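You operate a simulated robot arm through the tools that you are given. There is no shell and no other tool.

You run a simulated robot arm. Do the job below in one go: nothing can be reset, and whatever is moved stays where it is left.

TASK
Feed one piece, then move the tray to the yellow table.
Fine: the tray in the press; switch the work lamp on and push the bed in; one press of the green button, before the tray comes out; the other tray stays, the motor stays off, the black press knob stays.

Only the result counts: the job must be done as asked and must still hold three seconds after the hand-in. Knocking over, shifting, dropping, spilling or breaking anything else fails it.

THE ROBOT
A 6-joint arm with a two-finger parallel gripper, fixed in place. Base frame: the origin is at the foot of the arm, x ahead of it, y to its left, z up. Units: mm, rad, N and s.
With the tool pointing down near the work surface it reaches from about 240 to 660 mm from the base axis. Its first joint turns from -1.152 to 1.152 rad. Payload 2.9 kg.
The tool frame sits at the grasp point between the pads (the TCP): z along the fingers, y along the line on which they close. The tips reach 30 mm beyond it. The gripper opens to 110 mm. The fingers are 20 mm wide and 10 mm thick; the gripper's body (48 by 112 mm) begins 55 mm behind the TCP.
Orientation is told as [roll, pitch, yaw] about the base's x, y, z axes, in that order, counted from this pose: with the fingers straight down and closing along the base's y, the tool's x points along the base's -x, its y along +y and its z along -z.

THE INTERFACE
- The arm moves only by the tool drive_tool. Its argument "moves" is one flat list of numbers, 7 for each row, row after row: the finger opening in cm, from 0 to 11, then the shift along the base's x, y, z in cm, then the turn, a rotation vector about the base's x, y, z in rad. In form: [gripper, tx, ty, tz, rx, ry, rz, gripper, tx, ty, tz, rx, ry, rz, ...]. A call has 1 to 20 rows; each row shifts and turns the commanded pose from where the row before left it. Rows are played at 5 a second. More than 50 mm and 0.15 rad between two rows, or a gripper value outside its range, and nothing of the call is played. Where a pose cannot be reached the arm comes as near as it can. A force on the tool above 50 N (or 10 N above the force at the start of the call, whichever is more), or a blocked arm, ends the call early, and 0.2 s more pass. The fingers move at their own pace (about 108 mm/s each) and stop on an object; they squeeze with about 42 N. The grip force told is the motor's: it shows also when the fingers shut on nothing. Time passes only in rows, and 0.2 s behind the last, so rows that do not move let the fingers close. It gives the time, the measured TCP pose, the force on the tool (base axes), the opening and the grip force at its end, in the units of the frame above (readings bear some noise), with the torque about the TCP (base axes, N m) and any sound that the robot's microphone picked up.
- Cameras (640 x 400 px; columns grow to the right, rows downward): "scene" is fixed at [66.8, 418.8, 1416.4]; the picture's right is [-0.86, -0.51, 0.00], its down [-0.14, 0.23, -0.96] and it looks along [0.49, -0.83, -0.27] (base axes); focal length 272 px, centre (320, 200). "wrist" rides on the gripper at [73, 17, -103] in the tool frame; the picture's right is [-0.23, 0.97, 0.00], its down [-0.76, -0.18, -0.62] and it looks along [-0.61, -0.14, 0.78] (tool axes); focal length 222 px, centre (320, 200). There is no depth. A picture from a camera that has moved, and an enlarged one, comes with that camera's place and axes in the base frame and with its lens.
- camera(camera): a new picture of that camera. No time passes.
- inspect(camera, box): a new picture of the part [left, top, right, bottom] of that camera's present view, enlarged. No time passes.
- sign_off(): hands the job in; it is judged then, once.

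Places have to be worked out from the pictures, the camera data and where the tool is seen. Open the gripper and draw the arm clear of the work before you hand the job in, unless the task says otherwise.

The tools are called as name(argument=value, ...) on one line, values as JSON. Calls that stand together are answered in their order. drive_tool: Moves the arm, as the interface text tells. Its arguments: {"type":"object","properties":{"moves":{"type":"array"}},"required":["moves"]} The other tools are called the same way: camera (camera) takes a picture; inspect (camera, box) takes an enlarged picture of a part of a camera's view; sign_off () hands the job in.

At the start:

```text
clock: 0.0
eef_pos: [310.1, -70.4, 1361.2]
tcp_rot: [0.003, -0.002, 0.0]
contact_force: [0.3, -0.1, 0.0]
torque: [-0.01, -0.03, -0.02]
width: 109.9
gripper_force: 0.0
```

scene: 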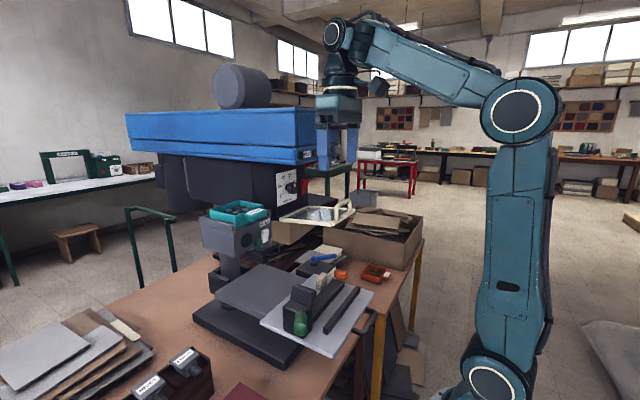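
wrist: 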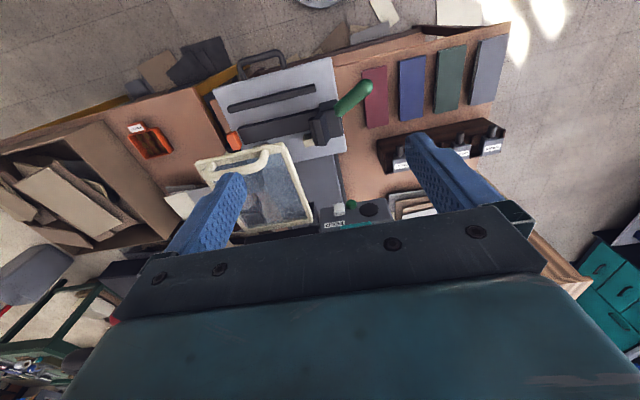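

I start by looking at both views closely to identify the press, tray, green button, lamp switch and yellow table.

inspect(camera="scene", box=[120, 90, 440, 290])

inspect(camera="scene", box=[180, 160, 380, 285])

inspect(camera="scene", box=[100, 240, 420, 400])

inspect(camera="wrist", box=[100, 30, 420, 240])

inspect(camera="wrist", box=[300, 20, 620, 240])

inspect(camera="scene", box=[320, 130, 480, 230])

```text
2.00 times, centred on (280, 190) of scene
camera zoom: at [66.8, 418.8, 1416.4], right [-0.86, -0.51, 0.0], down [-0.14, 0.23, -0.96], along [0.49, -0.83, -0.27], focal length 543 px, centre (400, 220)
```

zoom: 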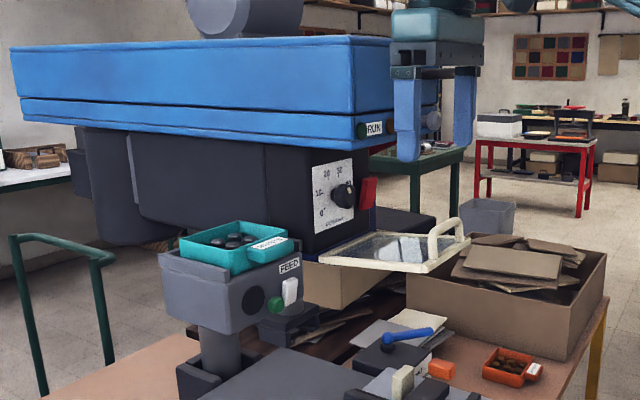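

```text
3.20 times, centred on (280, 222) of scene
camera zoom: at [66.8, 418.8, 1416.4], right [-0.86, -0.51, 0.0], down [-0.14, 0.23, -0.96], along [0.49, -0.83, -0.27], focal length 869 px, centre (448, 128)
```

zoom: 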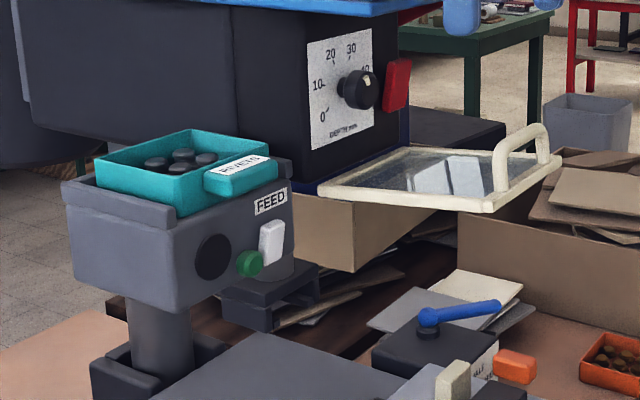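

```text
2.00 times, centred on (260, 320) of scene
camera zoom: at [66.8, 418.8, 1416.4], right [-0.86, -0.51, 0.0], down [-0.14, 0.23, -0.96], along [0.49, -0.83, -0.27], focal length 543 px, centre (440, -40)
```

zoom: 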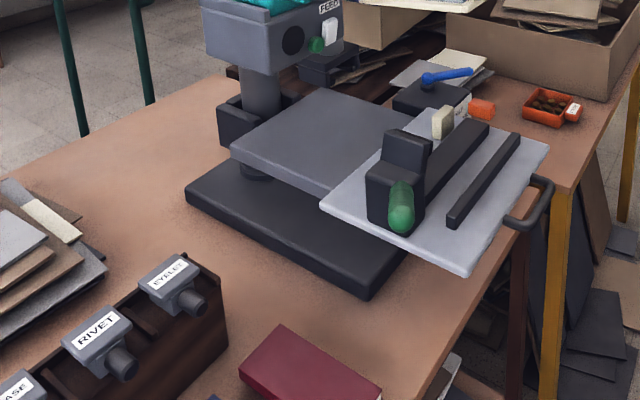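

```text
1.90 times, centred on (260, 135) of wrist
camera zoom: at [236.2, -52.3, 1463.2], right [0.23, 0.97, 0.0], down [0.76, -0.18, 0.62], along [0.61, -0.14, -0.78], focal length 423 px, centre (434, 324)
```

zoom: 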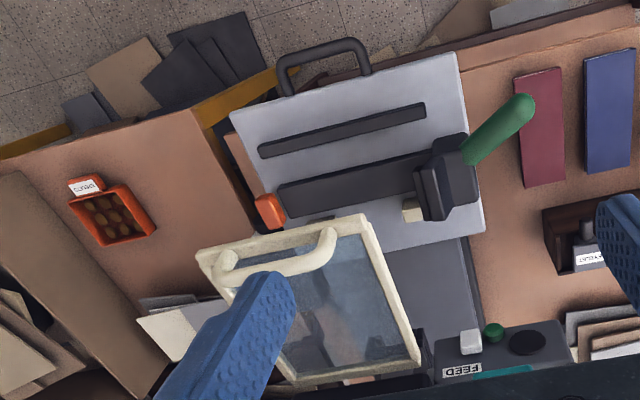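

```text
1.82 times, centred on (460, 130) of wrist
camera zoom: at [236.2, -52.3, 1463.2], right [0.23, 0.97, 0.0], down [0.76, -0.18, 0.62], along [0.61, -0.14, -0.78], focal length 404 px, centre (66, 327)
```

zoom: 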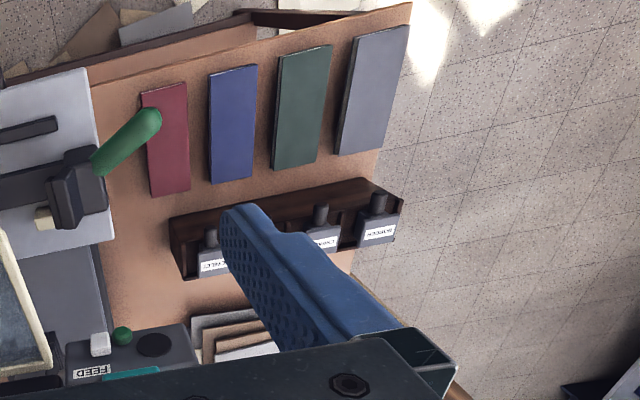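

```text
4.00 times, centred on (400, 180) of scene
camera zoom: at [66.8, 418.8, 1416.4], right [-0.86, -0.51, 0.0], down [-0.14, 0.23, -0.96], along [0.49, -0.83, -0.27], focal length 1086 px, centre (0, 280)
```

zoom: 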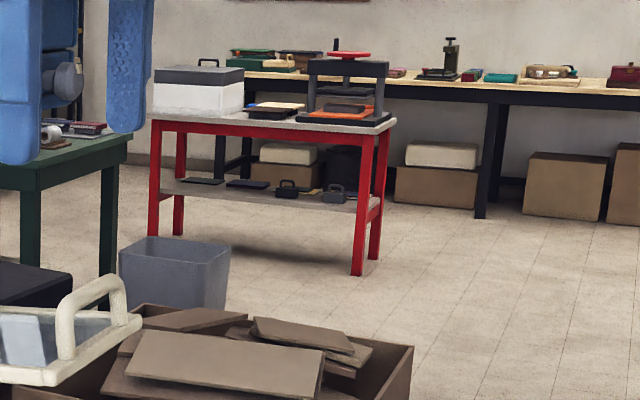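

The first pictures show a press with a FEED unit carrying a teal tray, a sliding plate with a black handle toward the robot, and a table with yellow legs on the -y side. I'll enlarge further to identify the switches and labels.

inspect(camera="scene", box=[200, 190, 280, 240])

inspect(camera="scene", box=[260, 160, 360, 225])

inspect(camera="scene", box=[280, 230, 400, 305])

inspect(camera="scene", box=[250, 260, 380, 370])

inspect(camera="scene", box=[260, 120, 360, 182])

inspect(camera="wrist", box=[290, 170, 410, 245])

inspect(camera="wrist", box=[190, 120, 330, 240])

inspect(camera="scene", box=[120, 340, 240, 400])

```text
8.00 times, centred on (240, 215) of scene
camera zoom: at [66.8, 418.8, 1416.4], right [-0.86, -0.51, 0.0], down [-0.14, 0.23, -0.96], along [0.49, -0.83, -0.27], focal length 2173 px, centre (960, 80)
```

zoom: 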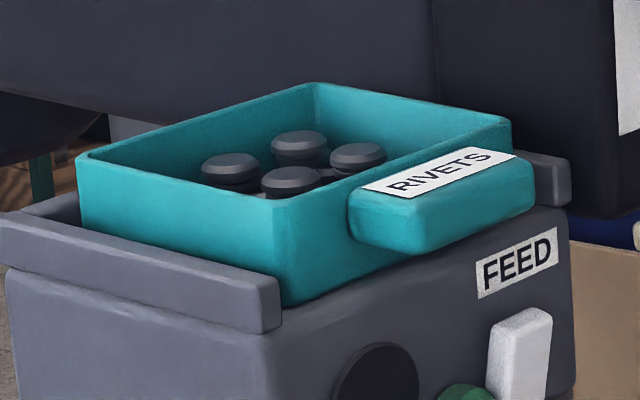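

```text
6.15 times, centred on (310, 192) of scene
camera zoom: at [66.8, 418.8, 1416.4], right [-0.86, -0.51, 0.0], down [-0.14, 0.23, -0.96], along [0.49, -0.83, -0.27], focal length 1672 px, centre (382, 246)
```

zoom: 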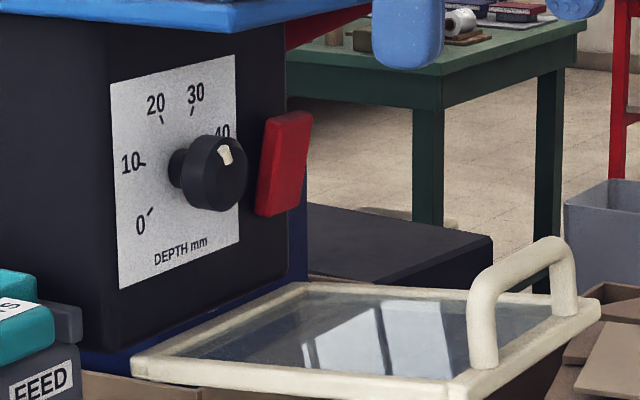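

```text
5.33 times, centred on (340, 268) of scene
camera zoom: at [66.8, 418.8, 1416.4], right [-0.86, -0.51, 0.0], down [-0.14, 0.23, -0.96], along [0.49, -0.83, -0.27], focal length 1449 px, centre (213, -160)
```

zoom: 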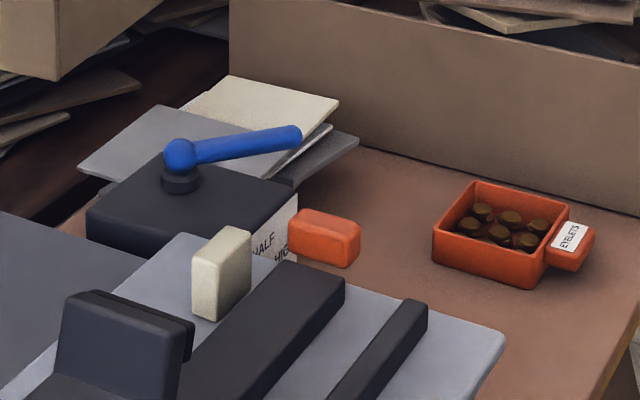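

```text
3.64 times, centred on (315, 315) of scene
camera zoom: at [66.8, 418.8, 1416.4], right [-0.86, -0.51, 0.0], down [-0.14, 0.23, -0.96], along [0.49, -0.83, -0.27], focal length 988 px, centre (338, -218)
```

zoom: 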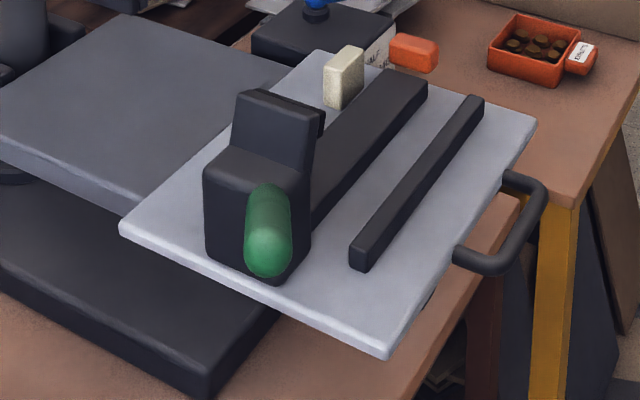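

```text
6.40 times, centred on (310, 151) of scene
camera zoom: at [66.8, 418.8, 1416.4], right [-0.86, -0.51, 0.0], down [-0.14, 0.23, -0.96], along [0.49, -0.83, -0.27], focal length 1738 px, centre (384, 514)
```

zoom: 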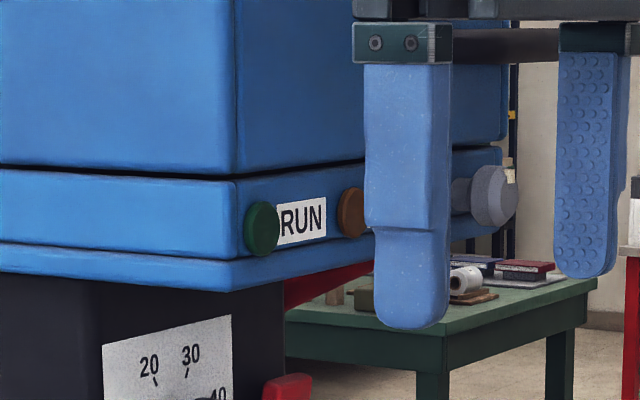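

```text
5.33 times, centred on (350, 208) of wrist
camera zoom: at [236.2, -52.3, 1463.2], right [0.23, 0.97, 0.0], down [0.76, -0.18, 0.62], along [0.61, -0.14, -0.78], focal length 1185 px, centre (160, 160)
```

zoom: 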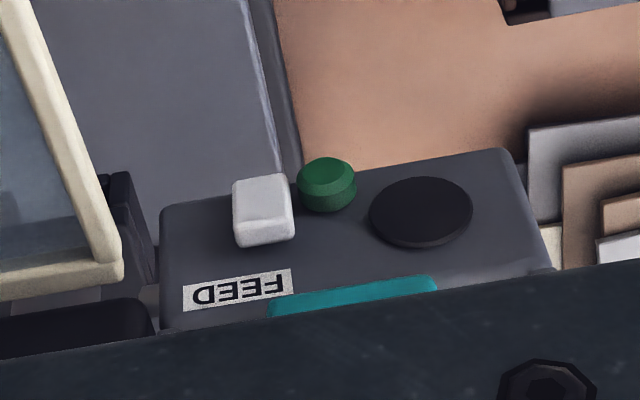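

```text
3.33 times, centred on (260, 180) of wrist
camera zoom: at [236.2, -52.3, 1463.2], right [0.23, 0.97, 0.0], down [0.76, -0.18, 0.62], along [0.61, -0.14, -0.78], focal length 740 px, centre (520, 267)
```

zoom: 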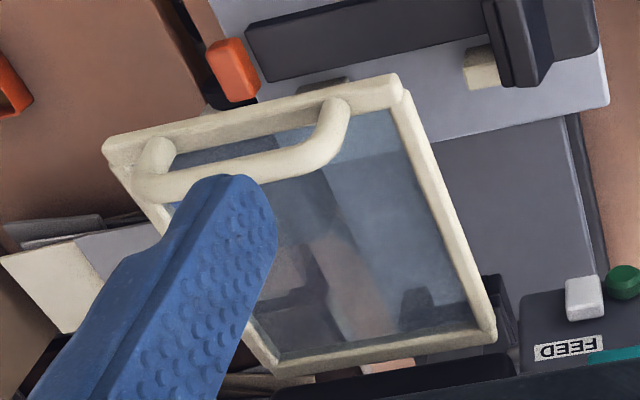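

```text
5.33 times, centred on (180, 370) of scene
camera zoom: at [66.8, 418.8, 1416.4], right [-0.86, -0.51, 0.0], down [-0.14, 0.23, -0.96], along [0.49, -0.83, -0.27], focal length 1449 px, centre (1067, -707)
```

zoom: 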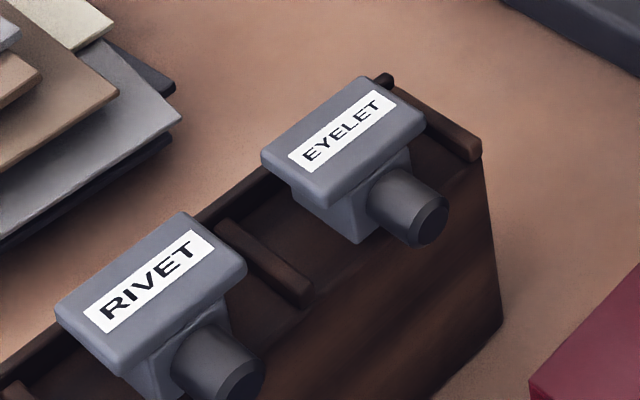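

The FEED face has a green button, a white paddle and a dark disc, with its green button at about (531, -56, 1121). The labels on the lamp switch, motor and red paddle aren't clear from here, so I draw back a little and tilt the wrist camera up to read the machine's front.

drive_tool(moves=[11, -1, 0, 1, 0, -0.13, 0, 11, -1, 0, 1, 0, -0.13, 0, 11, -1, 0, 1, 0, -0.13, 0, 11, -1, 0, 1, 0, -0.13, 0])

camera(camera="wrist")

camera(camera="scene")

```text
clock: 1.0
eef_pos: [272.1, -69.2, 1402.8]
tcp_rot: [-0.006, -0.49, 0.011]
contact_force: [-1.1, 0.8, -0.5]
torque: [-0.01, -0.05, 0.02]
width: 110.2
gripper_force: 0.0
out of reach, approached as far as the arm can: row 4
```

```text
taken
camera wrist: at [159.0, -52.8, 1459.1], right [0.19, 0.98, 0.1], down [0.38, -0.17, 0.91], along [0.91, -0.14, -0.4], focal length 222 px, centre (320, 200)
```

wrist: 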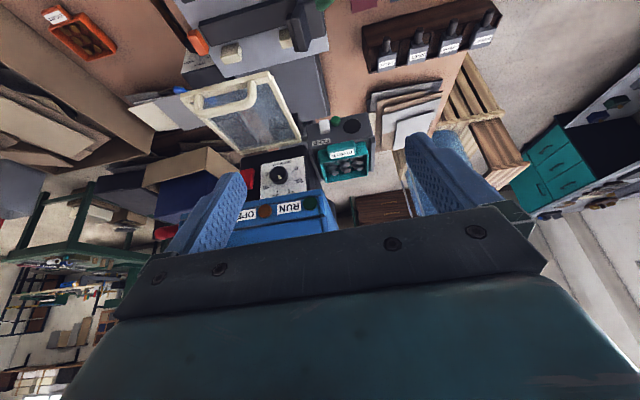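

```text
taken
```

scene: 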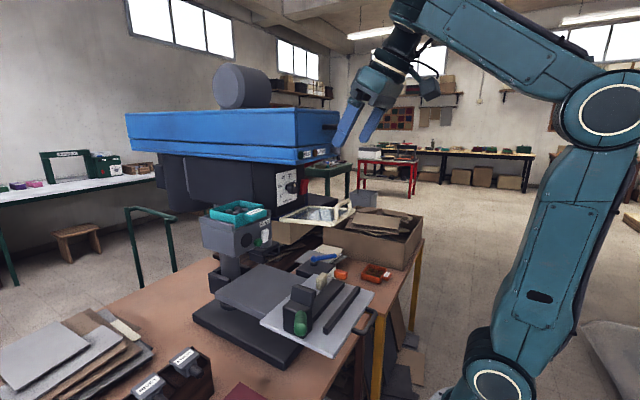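

This view shows the machine's front upside down, including the RUN panel and the dial. I'll enlarge the panel regions.

inspect(camera="wrist", box=[225, 140, 345, 240])

inspect(camera="wrist", box=[280, 90, 400, 200])

inspect(camera="wrist", box=[140, 60, 320, 180])

inspect(camera="scene", box=[270, 120, 360, 220])

inspect(camera="wrist", box=[170, 20, 250, 110])

```text
4.00 times, centred on (285, 190) of wrist
camera zoom: at [159.0, -52.8, 1459.1], right [0.19, 0.98, 0.1], down [0.38, -0.17, 0.91], along [0.91, -0.14, -0.4], focal length 888 px, centre (460, 240)
```

zoom: 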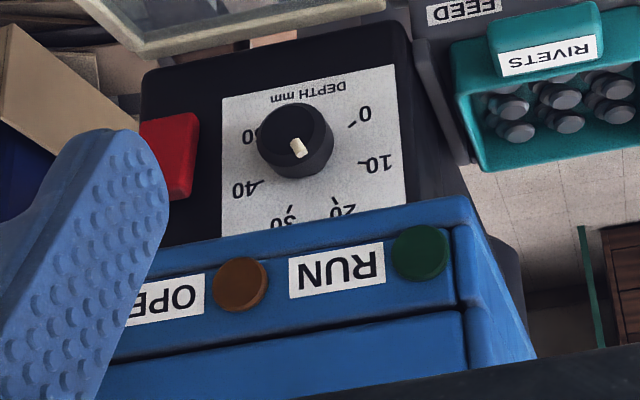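

```text
3.64 times, centred on (340, 145) of wrist
camera zoom: at [159.0, -52.8, 1459.1], right [0.19, 0.98, 0.1], down [0.38, -0.17, 0.91], along [0.91, -0.14, -0.4], focal length 808 px, centre (247, 400)
```

zoom: 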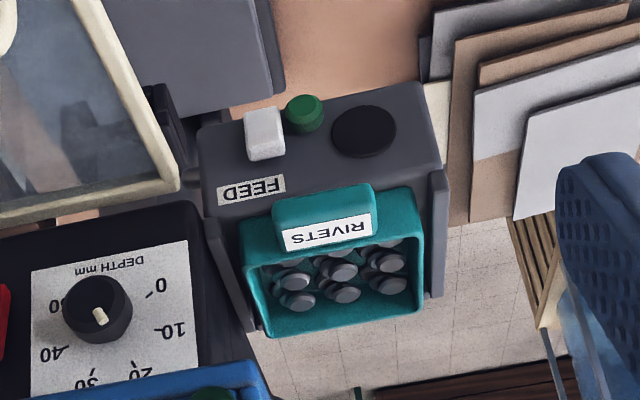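

```text
3.33 times, centred on (230, 120) of wrist
camera zoom: at [159.0, -52.8, 1459.1], right [0.19, 0.98, 0.1], down [0.38, -0.17, 0.91], along [0.91, -0.14, -0.4], focal length 740 px, centre (620, 467)
```

zoom: 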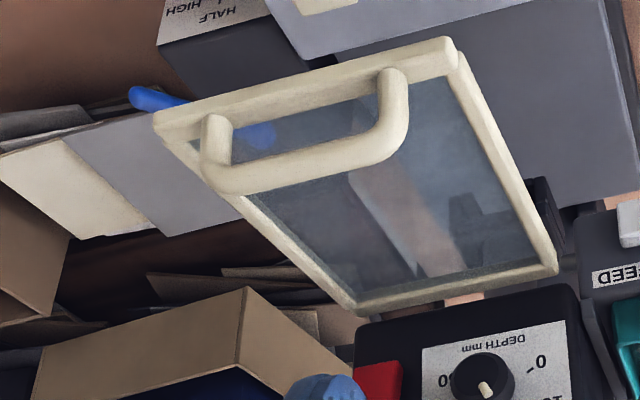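

```text
4.00 times, centred on (315, 170) of scene
camera zoom: at [66.8, 418.8, 1416.3], right [-0.86, -0.51, 0.0], down [-0.14, 0.23, -0.96], along [0.49, -0.83, -0.27], focal length 1086 px, centre (340, 320)
```

zoom: 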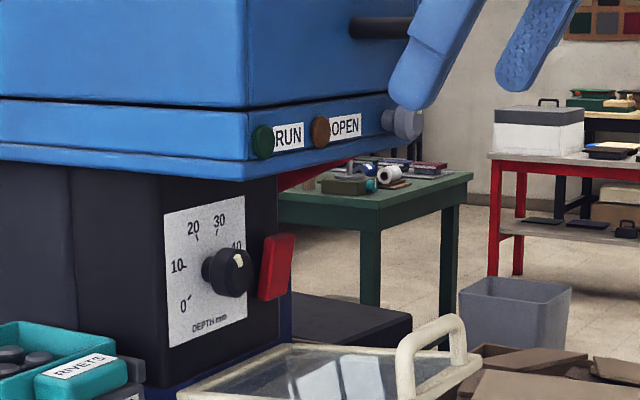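

```text
4.44 times, centred on (210, 65) of wrist
camera zoom: at [159.0, -52.8, 1459.1], right [0.19, 0.98, 0.1], down [0.38, -0.17, 0.91], along [0.91, -0.14, -0.4], focal length 987 px, centre (809, 800)
```

zoom: 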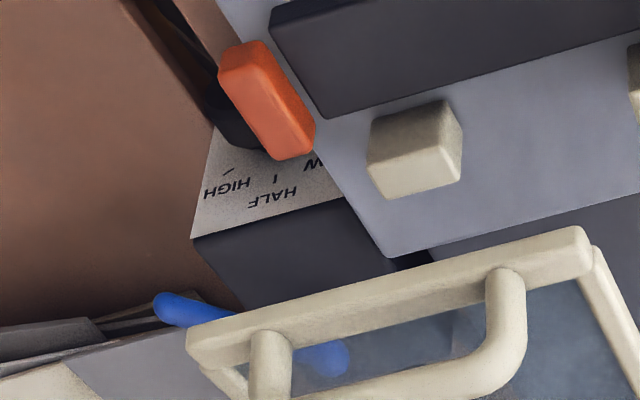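

The panel on the blue head reads RUN (green) and OPEN (brown), with a grey knob further right. I lower a bit and tilt further up to see the whole head panel, the red paddle and any lamp.

drive_tool(moves=[11, 0, -1, -2, 0, -0.1, 0, 11, 0, -1, -2, 0, -0.1, 0, 11, 0, -1, -2, 0, -0.1, 0, 11, 0, -1, -2, 0, -0.1, 0])

camera(camera="wrist")

```text
clock: 2.0
eef_pos: [256.4, -114.6, 1528.2]
tcp_rot: [0.001, -0.919, 0.001]
contact_force: [0.6, 0.2, 0.0]
torque: [0.02, -0.03, 0.03]
width: 109.9
gripper_force: 0.2
out of reach, approached as far as the arm can: row 1, 2, 3, 4
```

```text
taken
camera wrist: at [129.4, -96.6, 1533.3], right [0.14, 0.97, 0.18], down [-0.03, -0.18, 0.98], along [0.99, -0.14, 0.01], focal length 222 px, centre (320, 200)
```

wrist: 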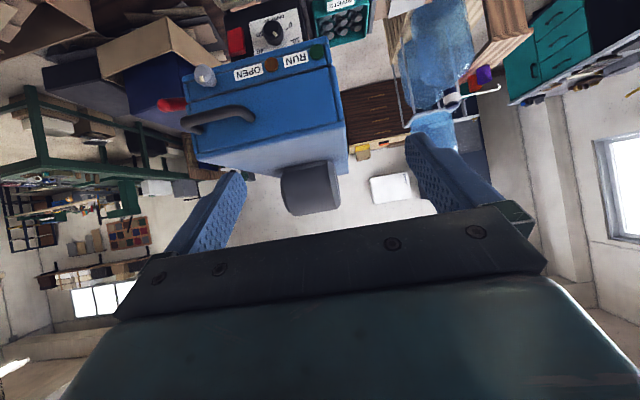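

The arm rose to z≈1528 to reach that tilt, which gives a clear view of the head. I'll enlarge it.

inspect(camera="wrist", box=[150, 0, 370, 140])

inspect(camera="wrist", box=[160, 40, 270, 130])

inspect(camera="wrist", box=[220, 0, 340, 80])

inspect(camera="wrist", box=[340, 0, 540, 150])

```text
2.86 times, centred on (260, 70) of wrist
camera zoom: at [129.4, -96.6, 1533.3], right [0.14, 0.97, 0.18], down [-0.03, -0.18, 0.98], along [0.99, -0.14, 0.01], focal length 635 px, centre (491, 571)
```

zoom: 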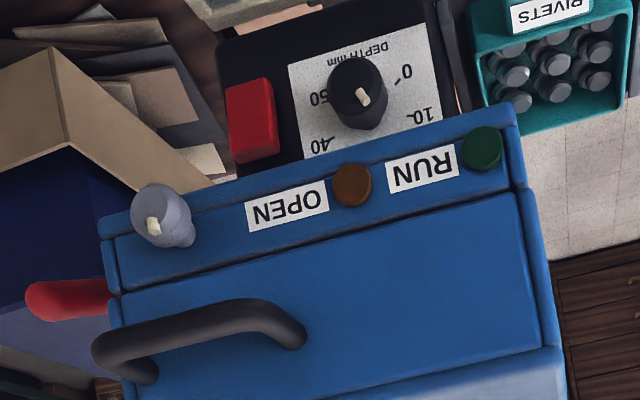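

```text
4.44 times, centred on (215, 85) of wrist
camera zoom: at [129.4, -96.6, 1533.3], right [0.14, 0.97, 0.18], down [-0.03, -0.18, 0.98], along [0.99, -0.14, 0.01], focal length 987 px, centre (787, 711)
```

zoom: 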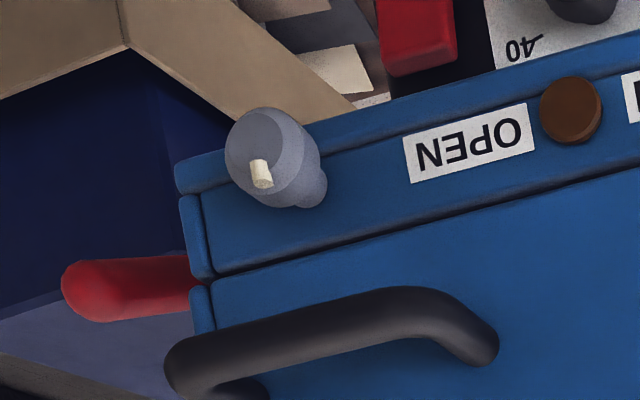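

```text
5.00 times, centred on (280, 40) of wrist
camera zoom: at [129.4, -96.6, 1533.3], right [0.14, 0.97, 0.18], down [-0.03, -0.18, 0.98], along [0.99, -0.14, 0.01], focal length 1111 px, centre (520, 1000)
```

zoom: 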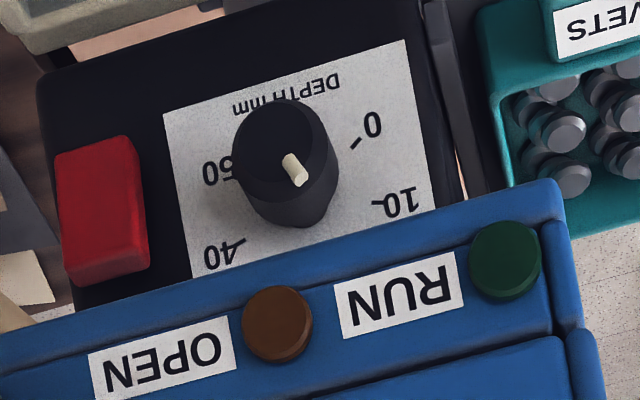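

```text
2.67 times, centred on (440, 75) of wrist
camera zoom: at [129.4, -96.6, 1533.3], right [0.14, 0.97, 0.18], down [-0.03, -0.18, 0.98], along [0.99, -0.14, 0.01], focal length 592 px, centre (0, 533)
```

zoom: 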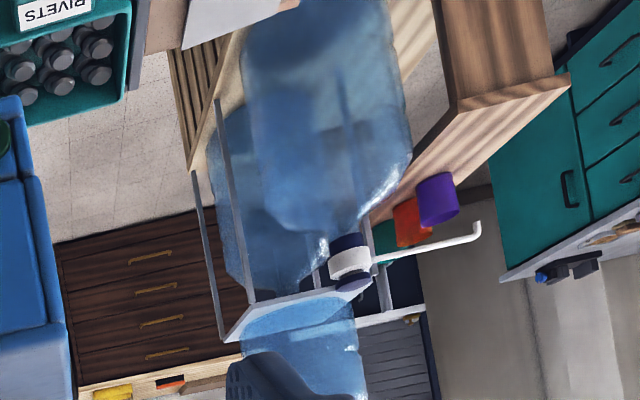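

I see no LAMP label yet; the candidates are the white paddle, the red block, the grey knob and the red lever. I'll look more closely in the scene view for the lamp itself.

inspect(camera="scene", box=[140, 150, 300, 260])

inspect(camera="scene", box=[230, 160, 330, 250])

inspect(camera="scene", box=[180, 225, 320, 330])

inspect(camera="scene", box=[110, 60, 290, 170])

```text
3.64 times, centred on (220, 205) of scene
camera zoom: at [66.8, 418.8, 1416.4], right [-0.86, -0.51, 0.0], down [-0.14, 0.23, -0.96], along [0.49, -0.83, -0.27], focal length 988 px, centre (684, 182)
```

zoom: 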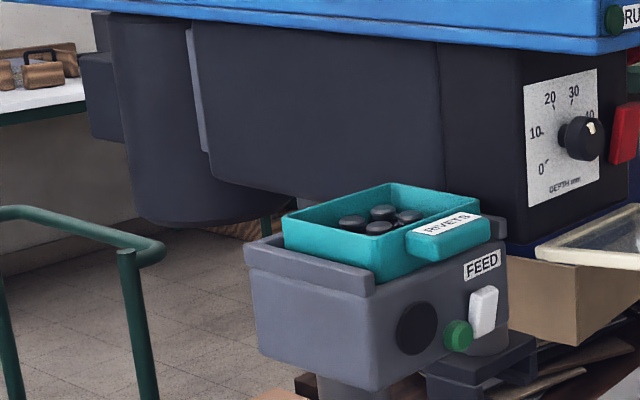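

```text
4.44 times, centred on (280, 205) of scene
camera zoom: at [66.8, 418.8, 1416.4], right [-0.86, -0.51, 0.0], down [-0.14, 0.23, -0.96], along [0.49, -0.83, -0.27], focal length 1207 px, centre (498, 178)
```

zoom: 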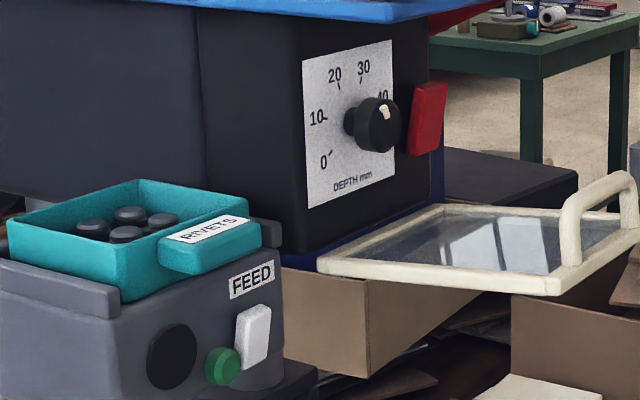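

```text
3.81 times, centred on (250, 278) of scene
camera zoom: at [66.8, 418.8, 1416.4], right [-0.86, -0.51, 0.0], down [-0.14, 0.23, -0.96], along [0.49, -0.83, -0.27], focal length 1035 px, centre (587, -95)
```

zoom: 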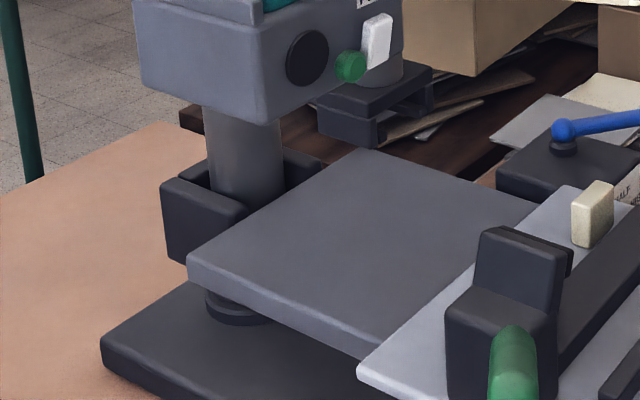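

```text
3.56 times, centred on (200, 115) of scene
camera zoom: at [66.8, 418.8, 1416.4], right [-0.86, -0.51, 0.0], down [-0.14, 0.23, -0.96], along [0.49, -0.83, -0.27], focal length 966 px, centre (747, 502)
```

zoom: 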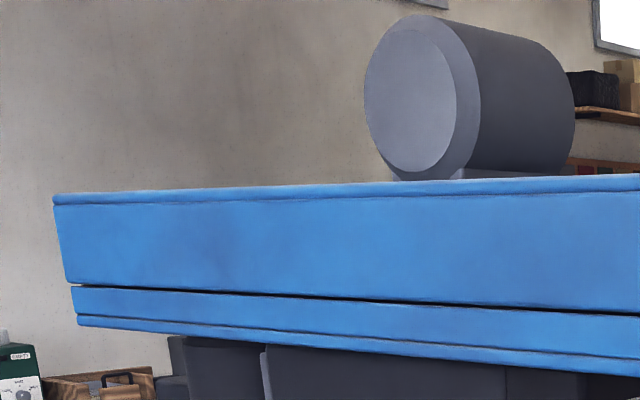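

The press has several switches, and the black box with LOW/HALF/HIGH and an orange turner sits at about (418, -326, 920). I bring the tilt back and move down and right to see that box's face and the machine from the front.

drive_tool(moves=[11, 0, 0, 0, 0, 0.1, 0, 11, 0, 0, 0, 0, 0.1, 0, 11, 0, 0, 0, 0, 0.1, 0, 11, 0, 0, 0, 0, 0.1, 0, 11, 0, 0, 0, 0, 0.1, 0])

camera(camera="wrist")

```text
clock: 3.2
eef_pos: [261.6, -101.0, 1487.8]
tcp_rot: [-0.002, -0.425, 0.0]
contact_force: [-0.4, 1.0, -0.2]
torque: [0.02, 0.0, 0.0]
width: 109.9
gripper_force: 0.0
out of reach, approached as far as the arm can: row 3, 4, 5
```

```text
taken
camera wrist: at [152.0, -82.5, 1551.9], right [0.21, 0.97, 0.09], down [0.44, -0.18, 0.88], along [0.87, -0.14, -0.46], focal length 222 px, centre (320, 200)
```

wrist: 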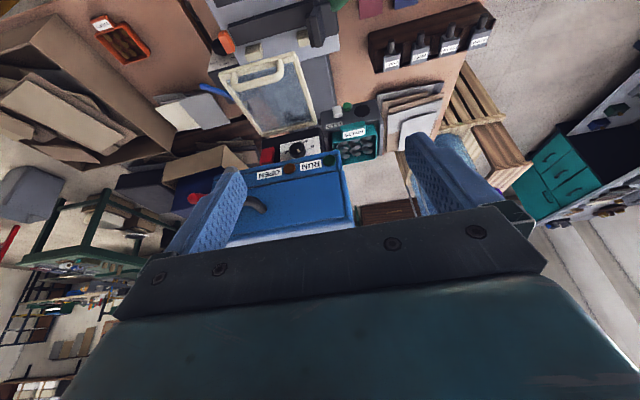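

Triangulating: RUN button ≈(431,-109,1343), depth knob ≈(512,-181,1241), red block ≈(516,-247,1233), white paddle ≈(530,-82,1131). I lower the gripper in the clear space in front of the FEED unit for a close straight-on look.

drive_tool(moves=[11, 1.2, 1.7, -4, 0, -0.05, 0, 11, 1.2, 1.7, -4, 0, -0.05, 0, 11, 1.2, 1.7, -4, 0, -0.05, 0, 11, 1.2, 1.7, -4, 0, -0.05, 0, 11, 1.2, 1.7, -4, 0, -0.05, 0, 11, 1.2, 1.7, -4, 0, -0.05, 0])

camera(camera="wrist")

camera(camera="scene")

```text
clock: 4.6
eef_pos: [307.6, -75.0, 1420.6]
tcp_rot: [-0.113, -0.567, 0.008]
contact_force: [-0.7, -0.5, -0.5]
torque: [0.01, -0.03, -0.01]
width: 109.8
gripper_force: 0.1
out of reach, approached as far as the arm can: row 3, 4, 5, 6
```

```text
taken
camera wrist: at [190.6, -46.5, 1467.0], right [0.24, 0.97, 0.03], down [0.3, -0.1, 0.95], along [0.92, -0.22, -0.32], focal length 222 px, centre (320, 200)
```

wrist: 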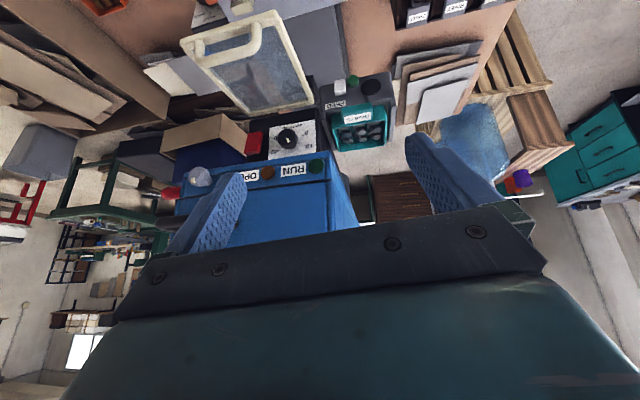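

```text
taken
```

scene: 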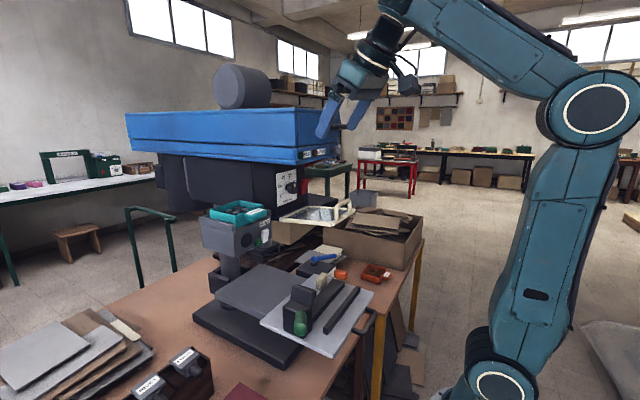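

The arm reports out of reach while the tool tilts this close to the base, so I need to know how the commanded pose behaves. I test with two still rows.

drive_tool(moves=[11, 0, 0, 0, 0, 0, 0, 11, 0, 0, 0, 0, 0, 0])

```text
clock: 5.2
eef_pos: [307.9, -75.6, 1421.0]
tcp_rot: [-0.112, -0.568, 0.011]
contact_force: [0.1, 0.5, -0.1]
torque: [-0.03, -0.03, -0.01]
width: 109.9
gripper_force: 0.1
```

The commanded pose resets to where the arm got. The limit seems to come from tilting forward so close in, so I return the tool to straight down while easing down and toward y≈0.

drive_tool(moves=[11, 0.5, 1.5, -1, 0.022, 0.114, 0, 11, 0.5, 1.5, -2, 0.022, 0.114, 0, 11, 0.5, 1.5, -3, 0.022, 0.114, 0, 11, 0.5, 1.5, -3, 0.022, 0.114, 0, 11, 0.5, 1.5, -3, 0.022, 0.114, 0])

camera(camera="wrist")

```text
clock: 6.4
eef_pos: [332.1, 1.3, 1298.4]
tcp_rot: [-0.004, 0.008, -0.022]
contact_force: [-0.8, 0.4, -0.3]
torque: [-0.01, 0.03, -0.01]
width: 109.9
gripper_force: 0.0
out of reach, approached as far as the arm can: row 1
```

```text
taken
camera wrist: at [260.1, 22.0, 1401.8], right [0.25, 0.97, 0.0], down [0.76, -0.19, 0.62], along [0.6, -0.16, -0.79], focal length 222 px, centre (320, 200)
```

wrist: 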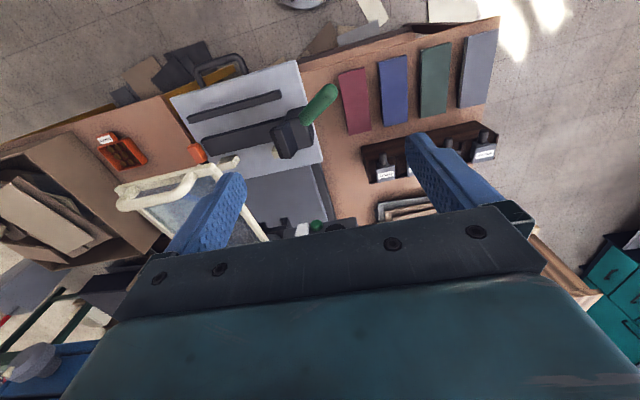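

Straight-down works here. I descend in the clear space beside the guard to about z=1150 to look at the FEED face from lower down.

drive_tool(moves=[11, 0.2, 0.5, -3.7, 0, 0, 0, 11, 0.2, 0.5, -3.7, 0, 0, 0, 11, 0.2, 0.5, -3.7, 0, 0, 0, 11, 0.2, 0.5, -3.7, 0, 0, 0])

drive_tool(moves=[11, 0, 0, 0, 0, -0.1, 0, 11, 0, 0, 0, 0, -0.1, 0, 11, 0, 0, 0, 0, -0.1, 0, 11, 0, 0, 0, 0, -0.1, 0])

camera(camera="wrist")

```text
clock: 7.4
eef_pos: [341.5, 20.9, 1152.6]
tcp_rot: [-0.003, 0.003, -0.023]
contact_force: [-0.7, 0.2, 0.7]
torque: [0.0, 0.03, -0.01]
width: 110.1
gripper_force: 0.0
```

```text
clock: 8.4
eef_pos: [340.4, 21.5, 1151.1]
tcp_rot: [0.006, -0.397, -0.023]
contact_force: [-0.1, -0.5, -0.3]
torque: [0.0, 0.01, 0.0]
width: 110.1
gripper_force: 0.0
```

```text
taken
camera wrist: at [234.4, 41.7, 1219.7], right [0.23, 0.97, 0.09], down [0.46, -0.19, 0.87], along [0.86, -0.16, -0.49], focal length 222 px, centre (320, 200)
```

wrist: 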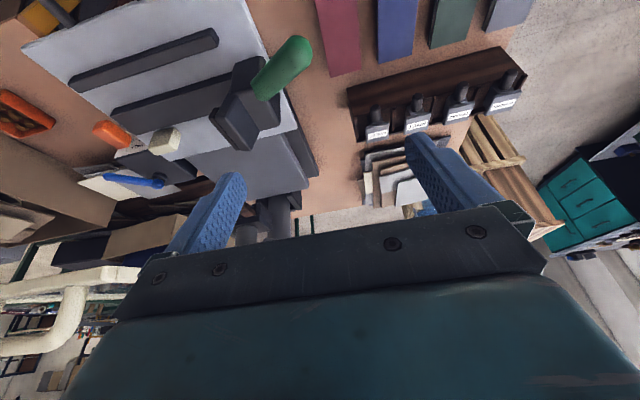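

Tilting works at this height. I keep tilting so the FEED face comes into view past the gripper.

drive_tool(moves=[11, 0, 0, 0, 0, -0.12, 0, 11, 0, 0, 0, 0, -0.12, 0, 11, 0, 0, 0, 0, -0.12, 0, 11, 0, 0, 0, 0, -0.12, 0, 11, 0, 0, 0, 0, -0.12, 0])

camera(camera="wrist")

camera(camera="scene")

```text
clock: 9.6
eef_pos: [340.7, 21.2, 1151.2]
tcp_rot: [0.031, -0.997, -0.042]
contact_force: [0.1, 0.6, 1.1]
torque: [-0.04, 0.02, -0.01]
width: 109.9
gripper_force: 0.0
```

```text
taken
camera wrist: at [213.3, 41.0, 1147.9], right [0.14, 0.97, 0.21], down [-0.11, -0.19, 0.97], along [0.98, -0.16, 0.08], focal length 222 px, centre (320, 200)
```

wrist: 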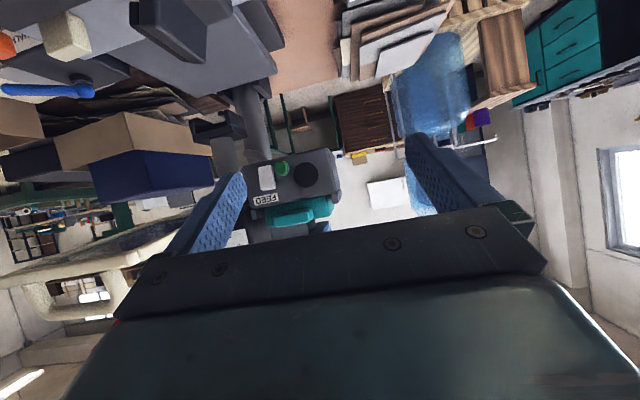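

```text
taken
```

scene: 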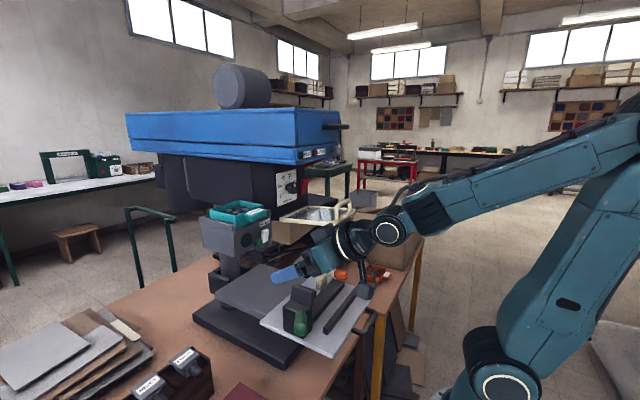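

Now the FEED face is straight ahead. I enlarge it.

inspect(camera="wrist", box=[230, 140, 350, 240])

inspect(camera="wrist", box=[180, 60, 300, 160])

inspect(camera="wrist", box=[0, 0, 200, 120])

inspect(camera="wrist", box=[60, 100, 260, 240])

```text
4.00 times, centred on (290, 190) of wrist
camera zoom: at [213.3, 41.0, 1147.9], right [0.14, 0.97, 0.21], down [-0.11, -0.19, 0.97], along [0.98, -0.16, 0.08], focal length 888 px, centre (440, 240)
```

zoom: 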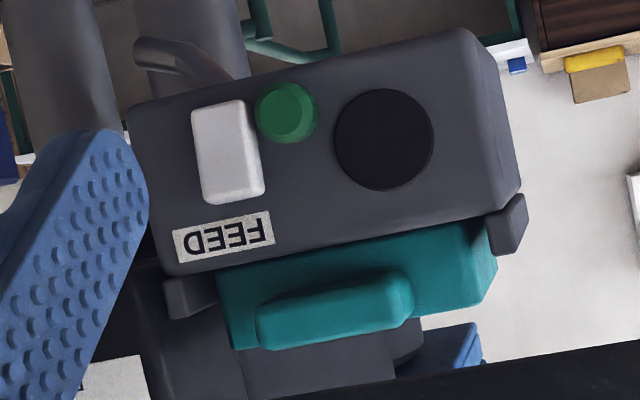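

```text
4.00 times, centred on (240, 110) of wrist
camera zoom: at [213.3, 41.0, 1147.9], right [0.14, 0.97, 0.21], down [-0.11, -0.19, 0.97], along [0.98, -0.16, 0.08], focal length 888 px, centre (640, 560)
```

zoom: 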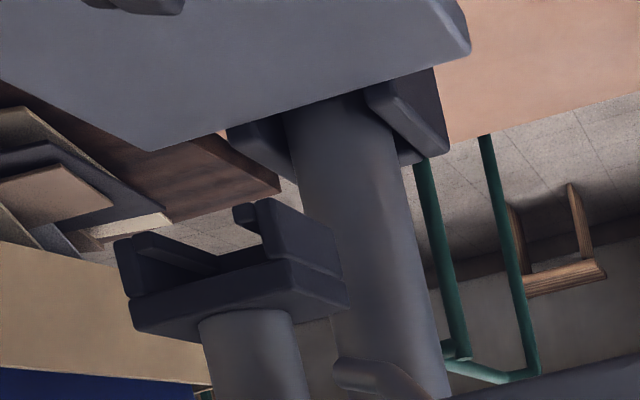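

```text
3.20 times, centred on (100, 60) of wrist
camera zoom: at [213.3, 41.0, 1147.9], right [0.14, 0.97, 0.21], down [-0.11, -0.19, 0.97], along [0.98, -0.16, 0.08], focal length 711 px, centre (1024, 648)
```

zoom: 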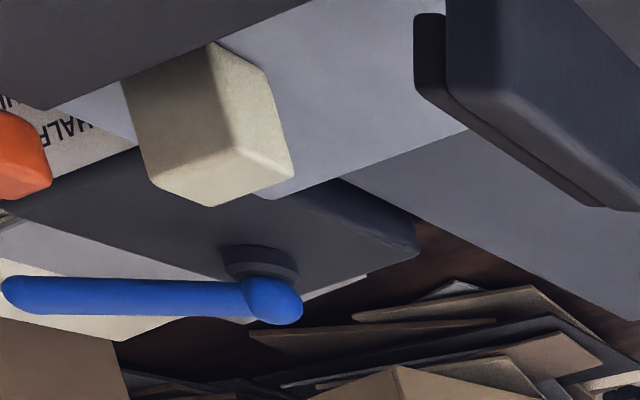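

```text
2.86 times, centred on (160, 170) of wrist
camera zoom: at [213.3, 41.0, 1147.9], right [0.14, 0.97, 0.21], down [-0.11, -0.19, 0.97], along [0.98, -0.16, 0.08], focal length 635 px, centre (777, 286)
```

zoom: 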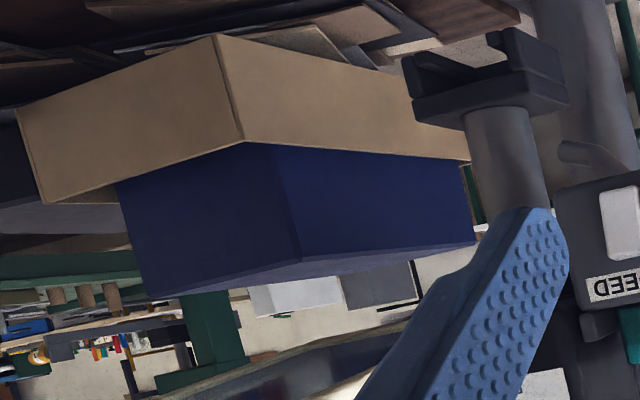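

The FEED block has a white paddle, a green button and a black disc, with the press ram to its right. I yaw the tool toward -y so I can see under the head and the red block between the fingers.

drive_tool(moves=[11, 0, 0.5, 0, 0, 0, -0.14, 11, 0, 0.5, 0, 0, 0, -0.14, 11, 0, 0.5, 0, 0, 0, -0.14])

camera(camera="wrist")

```text
clock: 10.4
eef_pos: [340.7, 34.9, 1151.5]
tcp_rot: [0.031, -0.997, -0.463]
contact_force: [0.4, 0.3, 0.3]
torque: [0.02, -0.01, 0.02]
width: 110.1
gripper_force: 0.0
```

```text
taken
camera wrist: at [232.1, 105.4, 1146.9], right [0.52, 0.83, 0.21], down [-0.18, -0.13, 0.97], along [0.83, -0.55, 0.08], focal length 222 px, centre (320, 200)
```

wrist: 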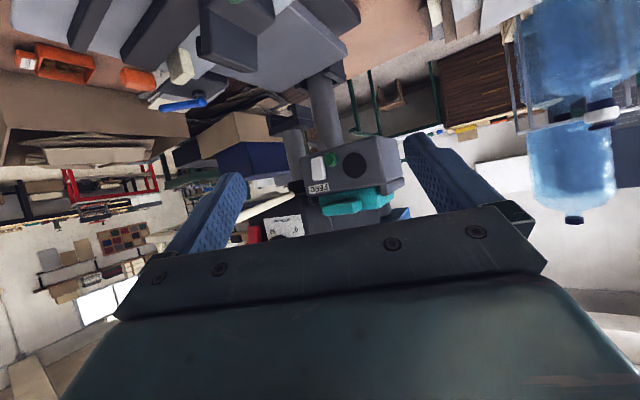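

inspect(camera="wrist", box=[230, 110, 330, 250])

inspect(camera="wrist", box=[290, 130, 420, 230])

inspect(camera="wrist", box=[80, 30, 250, 140])

```text
2.86 times, centred on (280, 180) of wrist
camera zoom: at [232.1, 105.4, 1146.9], right [0.52, 0.83, 0.21], down [-0.18, -0.13, 0.97], along [0.83, -0.55, 0.08], focal length 635 px, centre (434, 257)
```

zoom: 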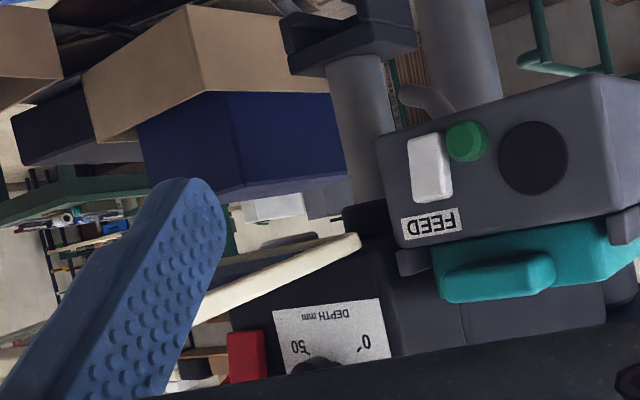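

```text
4.00 times, centred on (355, 180) of wrist
camera zoom: at [232.1, 105.4, 1146.9], right [0.52, 0.83, 0.21], down [-0.18, -0.13, 0.97], along [0.83, -0.55, 0.08], focal length 888 px, centre (180, 280)
```

zoom: 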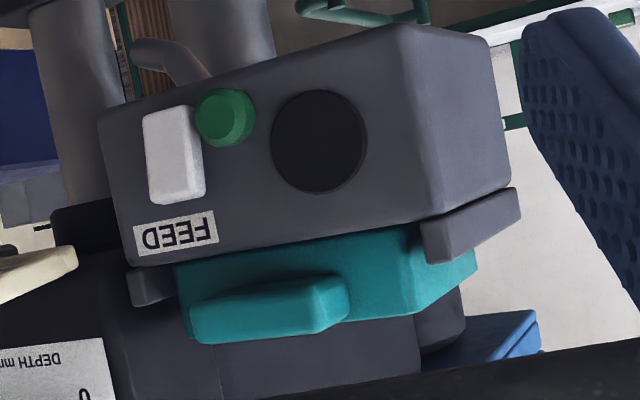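

```text
3.64 times, centred on (165, 85) of wrist
camera zoom: at [232.1, 105.4, 1146.9], right [0.52, 0.83, 0.21], down [-0.18, -0.13, 0.97], along [0.83, -0.55, 0.08], focal length 808 px, centre (884, 618)
```

zoom: 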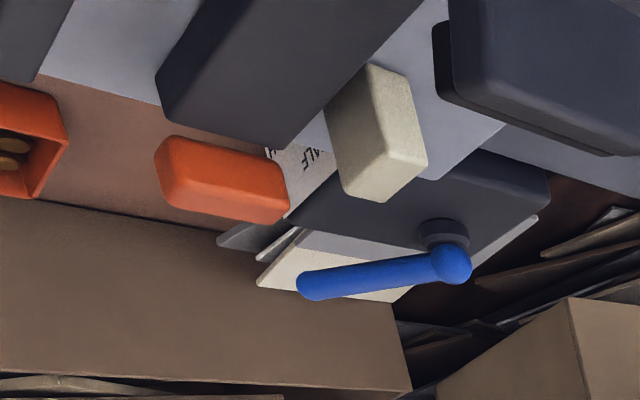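

The orange selector reads …HALF/HIGH but I can't see all of it, and I haven't found the lamp. I move low in front of the bed to (≈315, -387, 980) to read that box face; this passes below and in front of the guard.

drive_tool(moves=[11, -2, -4, -1, 0, 0, 0.145, 11, -2, -4, -1, 0, 0, 0.145, 11, -2, -4, -1, 0, 0, 0.145, 11, -1, -4.5, -1.5, 0, 0.1, 0.028, 11, 0.7, -4.5, -2.1, 0, 0.1, 0, 11, 0.7, -4.5, -2.1, 0, 0.1, 0, 11, 0.7, -4.5, -2.1, 0, 0.1, 0, 11, 0.7, -4.5, -2.1, 0, 0, 0, 11, 0.7, -3.8, -2.1, 0, 0, 0, 11, 0.7, -3.8, -2.1, 0, 0, 0])

camera(camera="wrist")

camera(camera="scene")

```text
refused: row 5 steps farther than a row can; nothing moved
```

```text
taken
camera wrist: at [232.1, 105.4, 1146.9], right [0.52, 0.83, 0.21], down [-0.18, -0.13, 0.97], along [0.83, -0.55, 0.08], focal length 222 px, centre (320, 200)
```

wrist: 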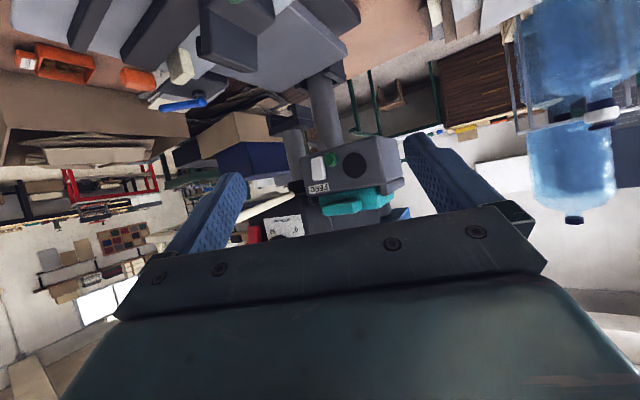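

```text
taken
```

scene: 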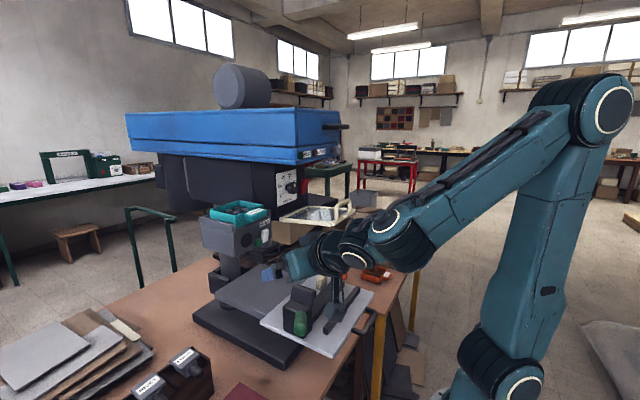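

One row slightly exceeded 50 mm, so nothing moved. I repeat it with smaller steps.

drive_tool(moves=[11, -2, -4, -1, 0, 0, 0.145, 11, -2, -4, -1, 0, 0, 0.145, 11, -2, -4, -1, 0, 0, 0.145, 11, -1, -4.4, -1.5, 0, 0.1, 0.028, 11, 0.7, -4.2, -2, 0, 0.1, 0, 11, 0.7, -4.2, -2, 0, 0.1, 0, 11, 0.7, -4.2, -2, 0, 0.1, 0, 11, 0.7, -4.2, -2, 0, 0, 0, 11, 0.7, -4.2, -2, 0, 0, 0, 11, 0.7, -4.2, -2, 0, 0, 0])

camera(camera="wrist")

camera(camera="scene")

```text
clock: 12.6
eef_pos: [341.7, -380.2, 1019.2]
tcp_rot: [0.03, -0.594, 0.004]
contact_force: [-0.2, 0.2, -0.1]
torque: [0.02, 0.0, 0.02]
width: 110.0
gripper_force: 0.0
out of reach, approached as far as the arm can: row 1, 2, 3, 10
```

```text
taken
camera wrist: at [223.5, -363.7, 1064.3], right [0.17, 0.97, 0.15], down [0.29, -0.2, 0.94], along [0.94, -0.12, -0.31], focal length 222 px, centre (320, 200)
```

wrist: 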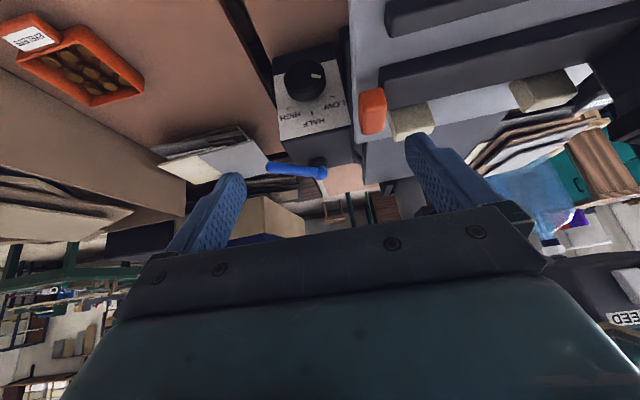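

```text
taken
```

scene: 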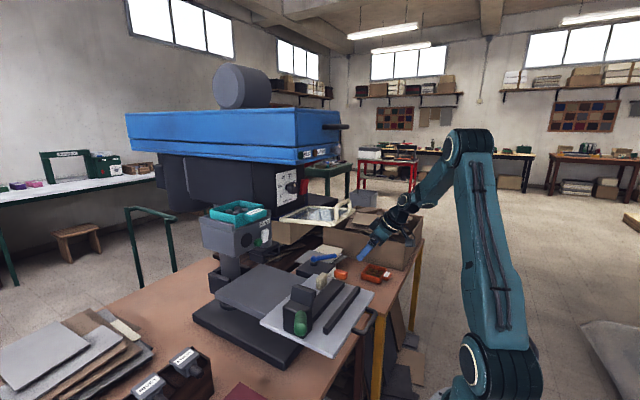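

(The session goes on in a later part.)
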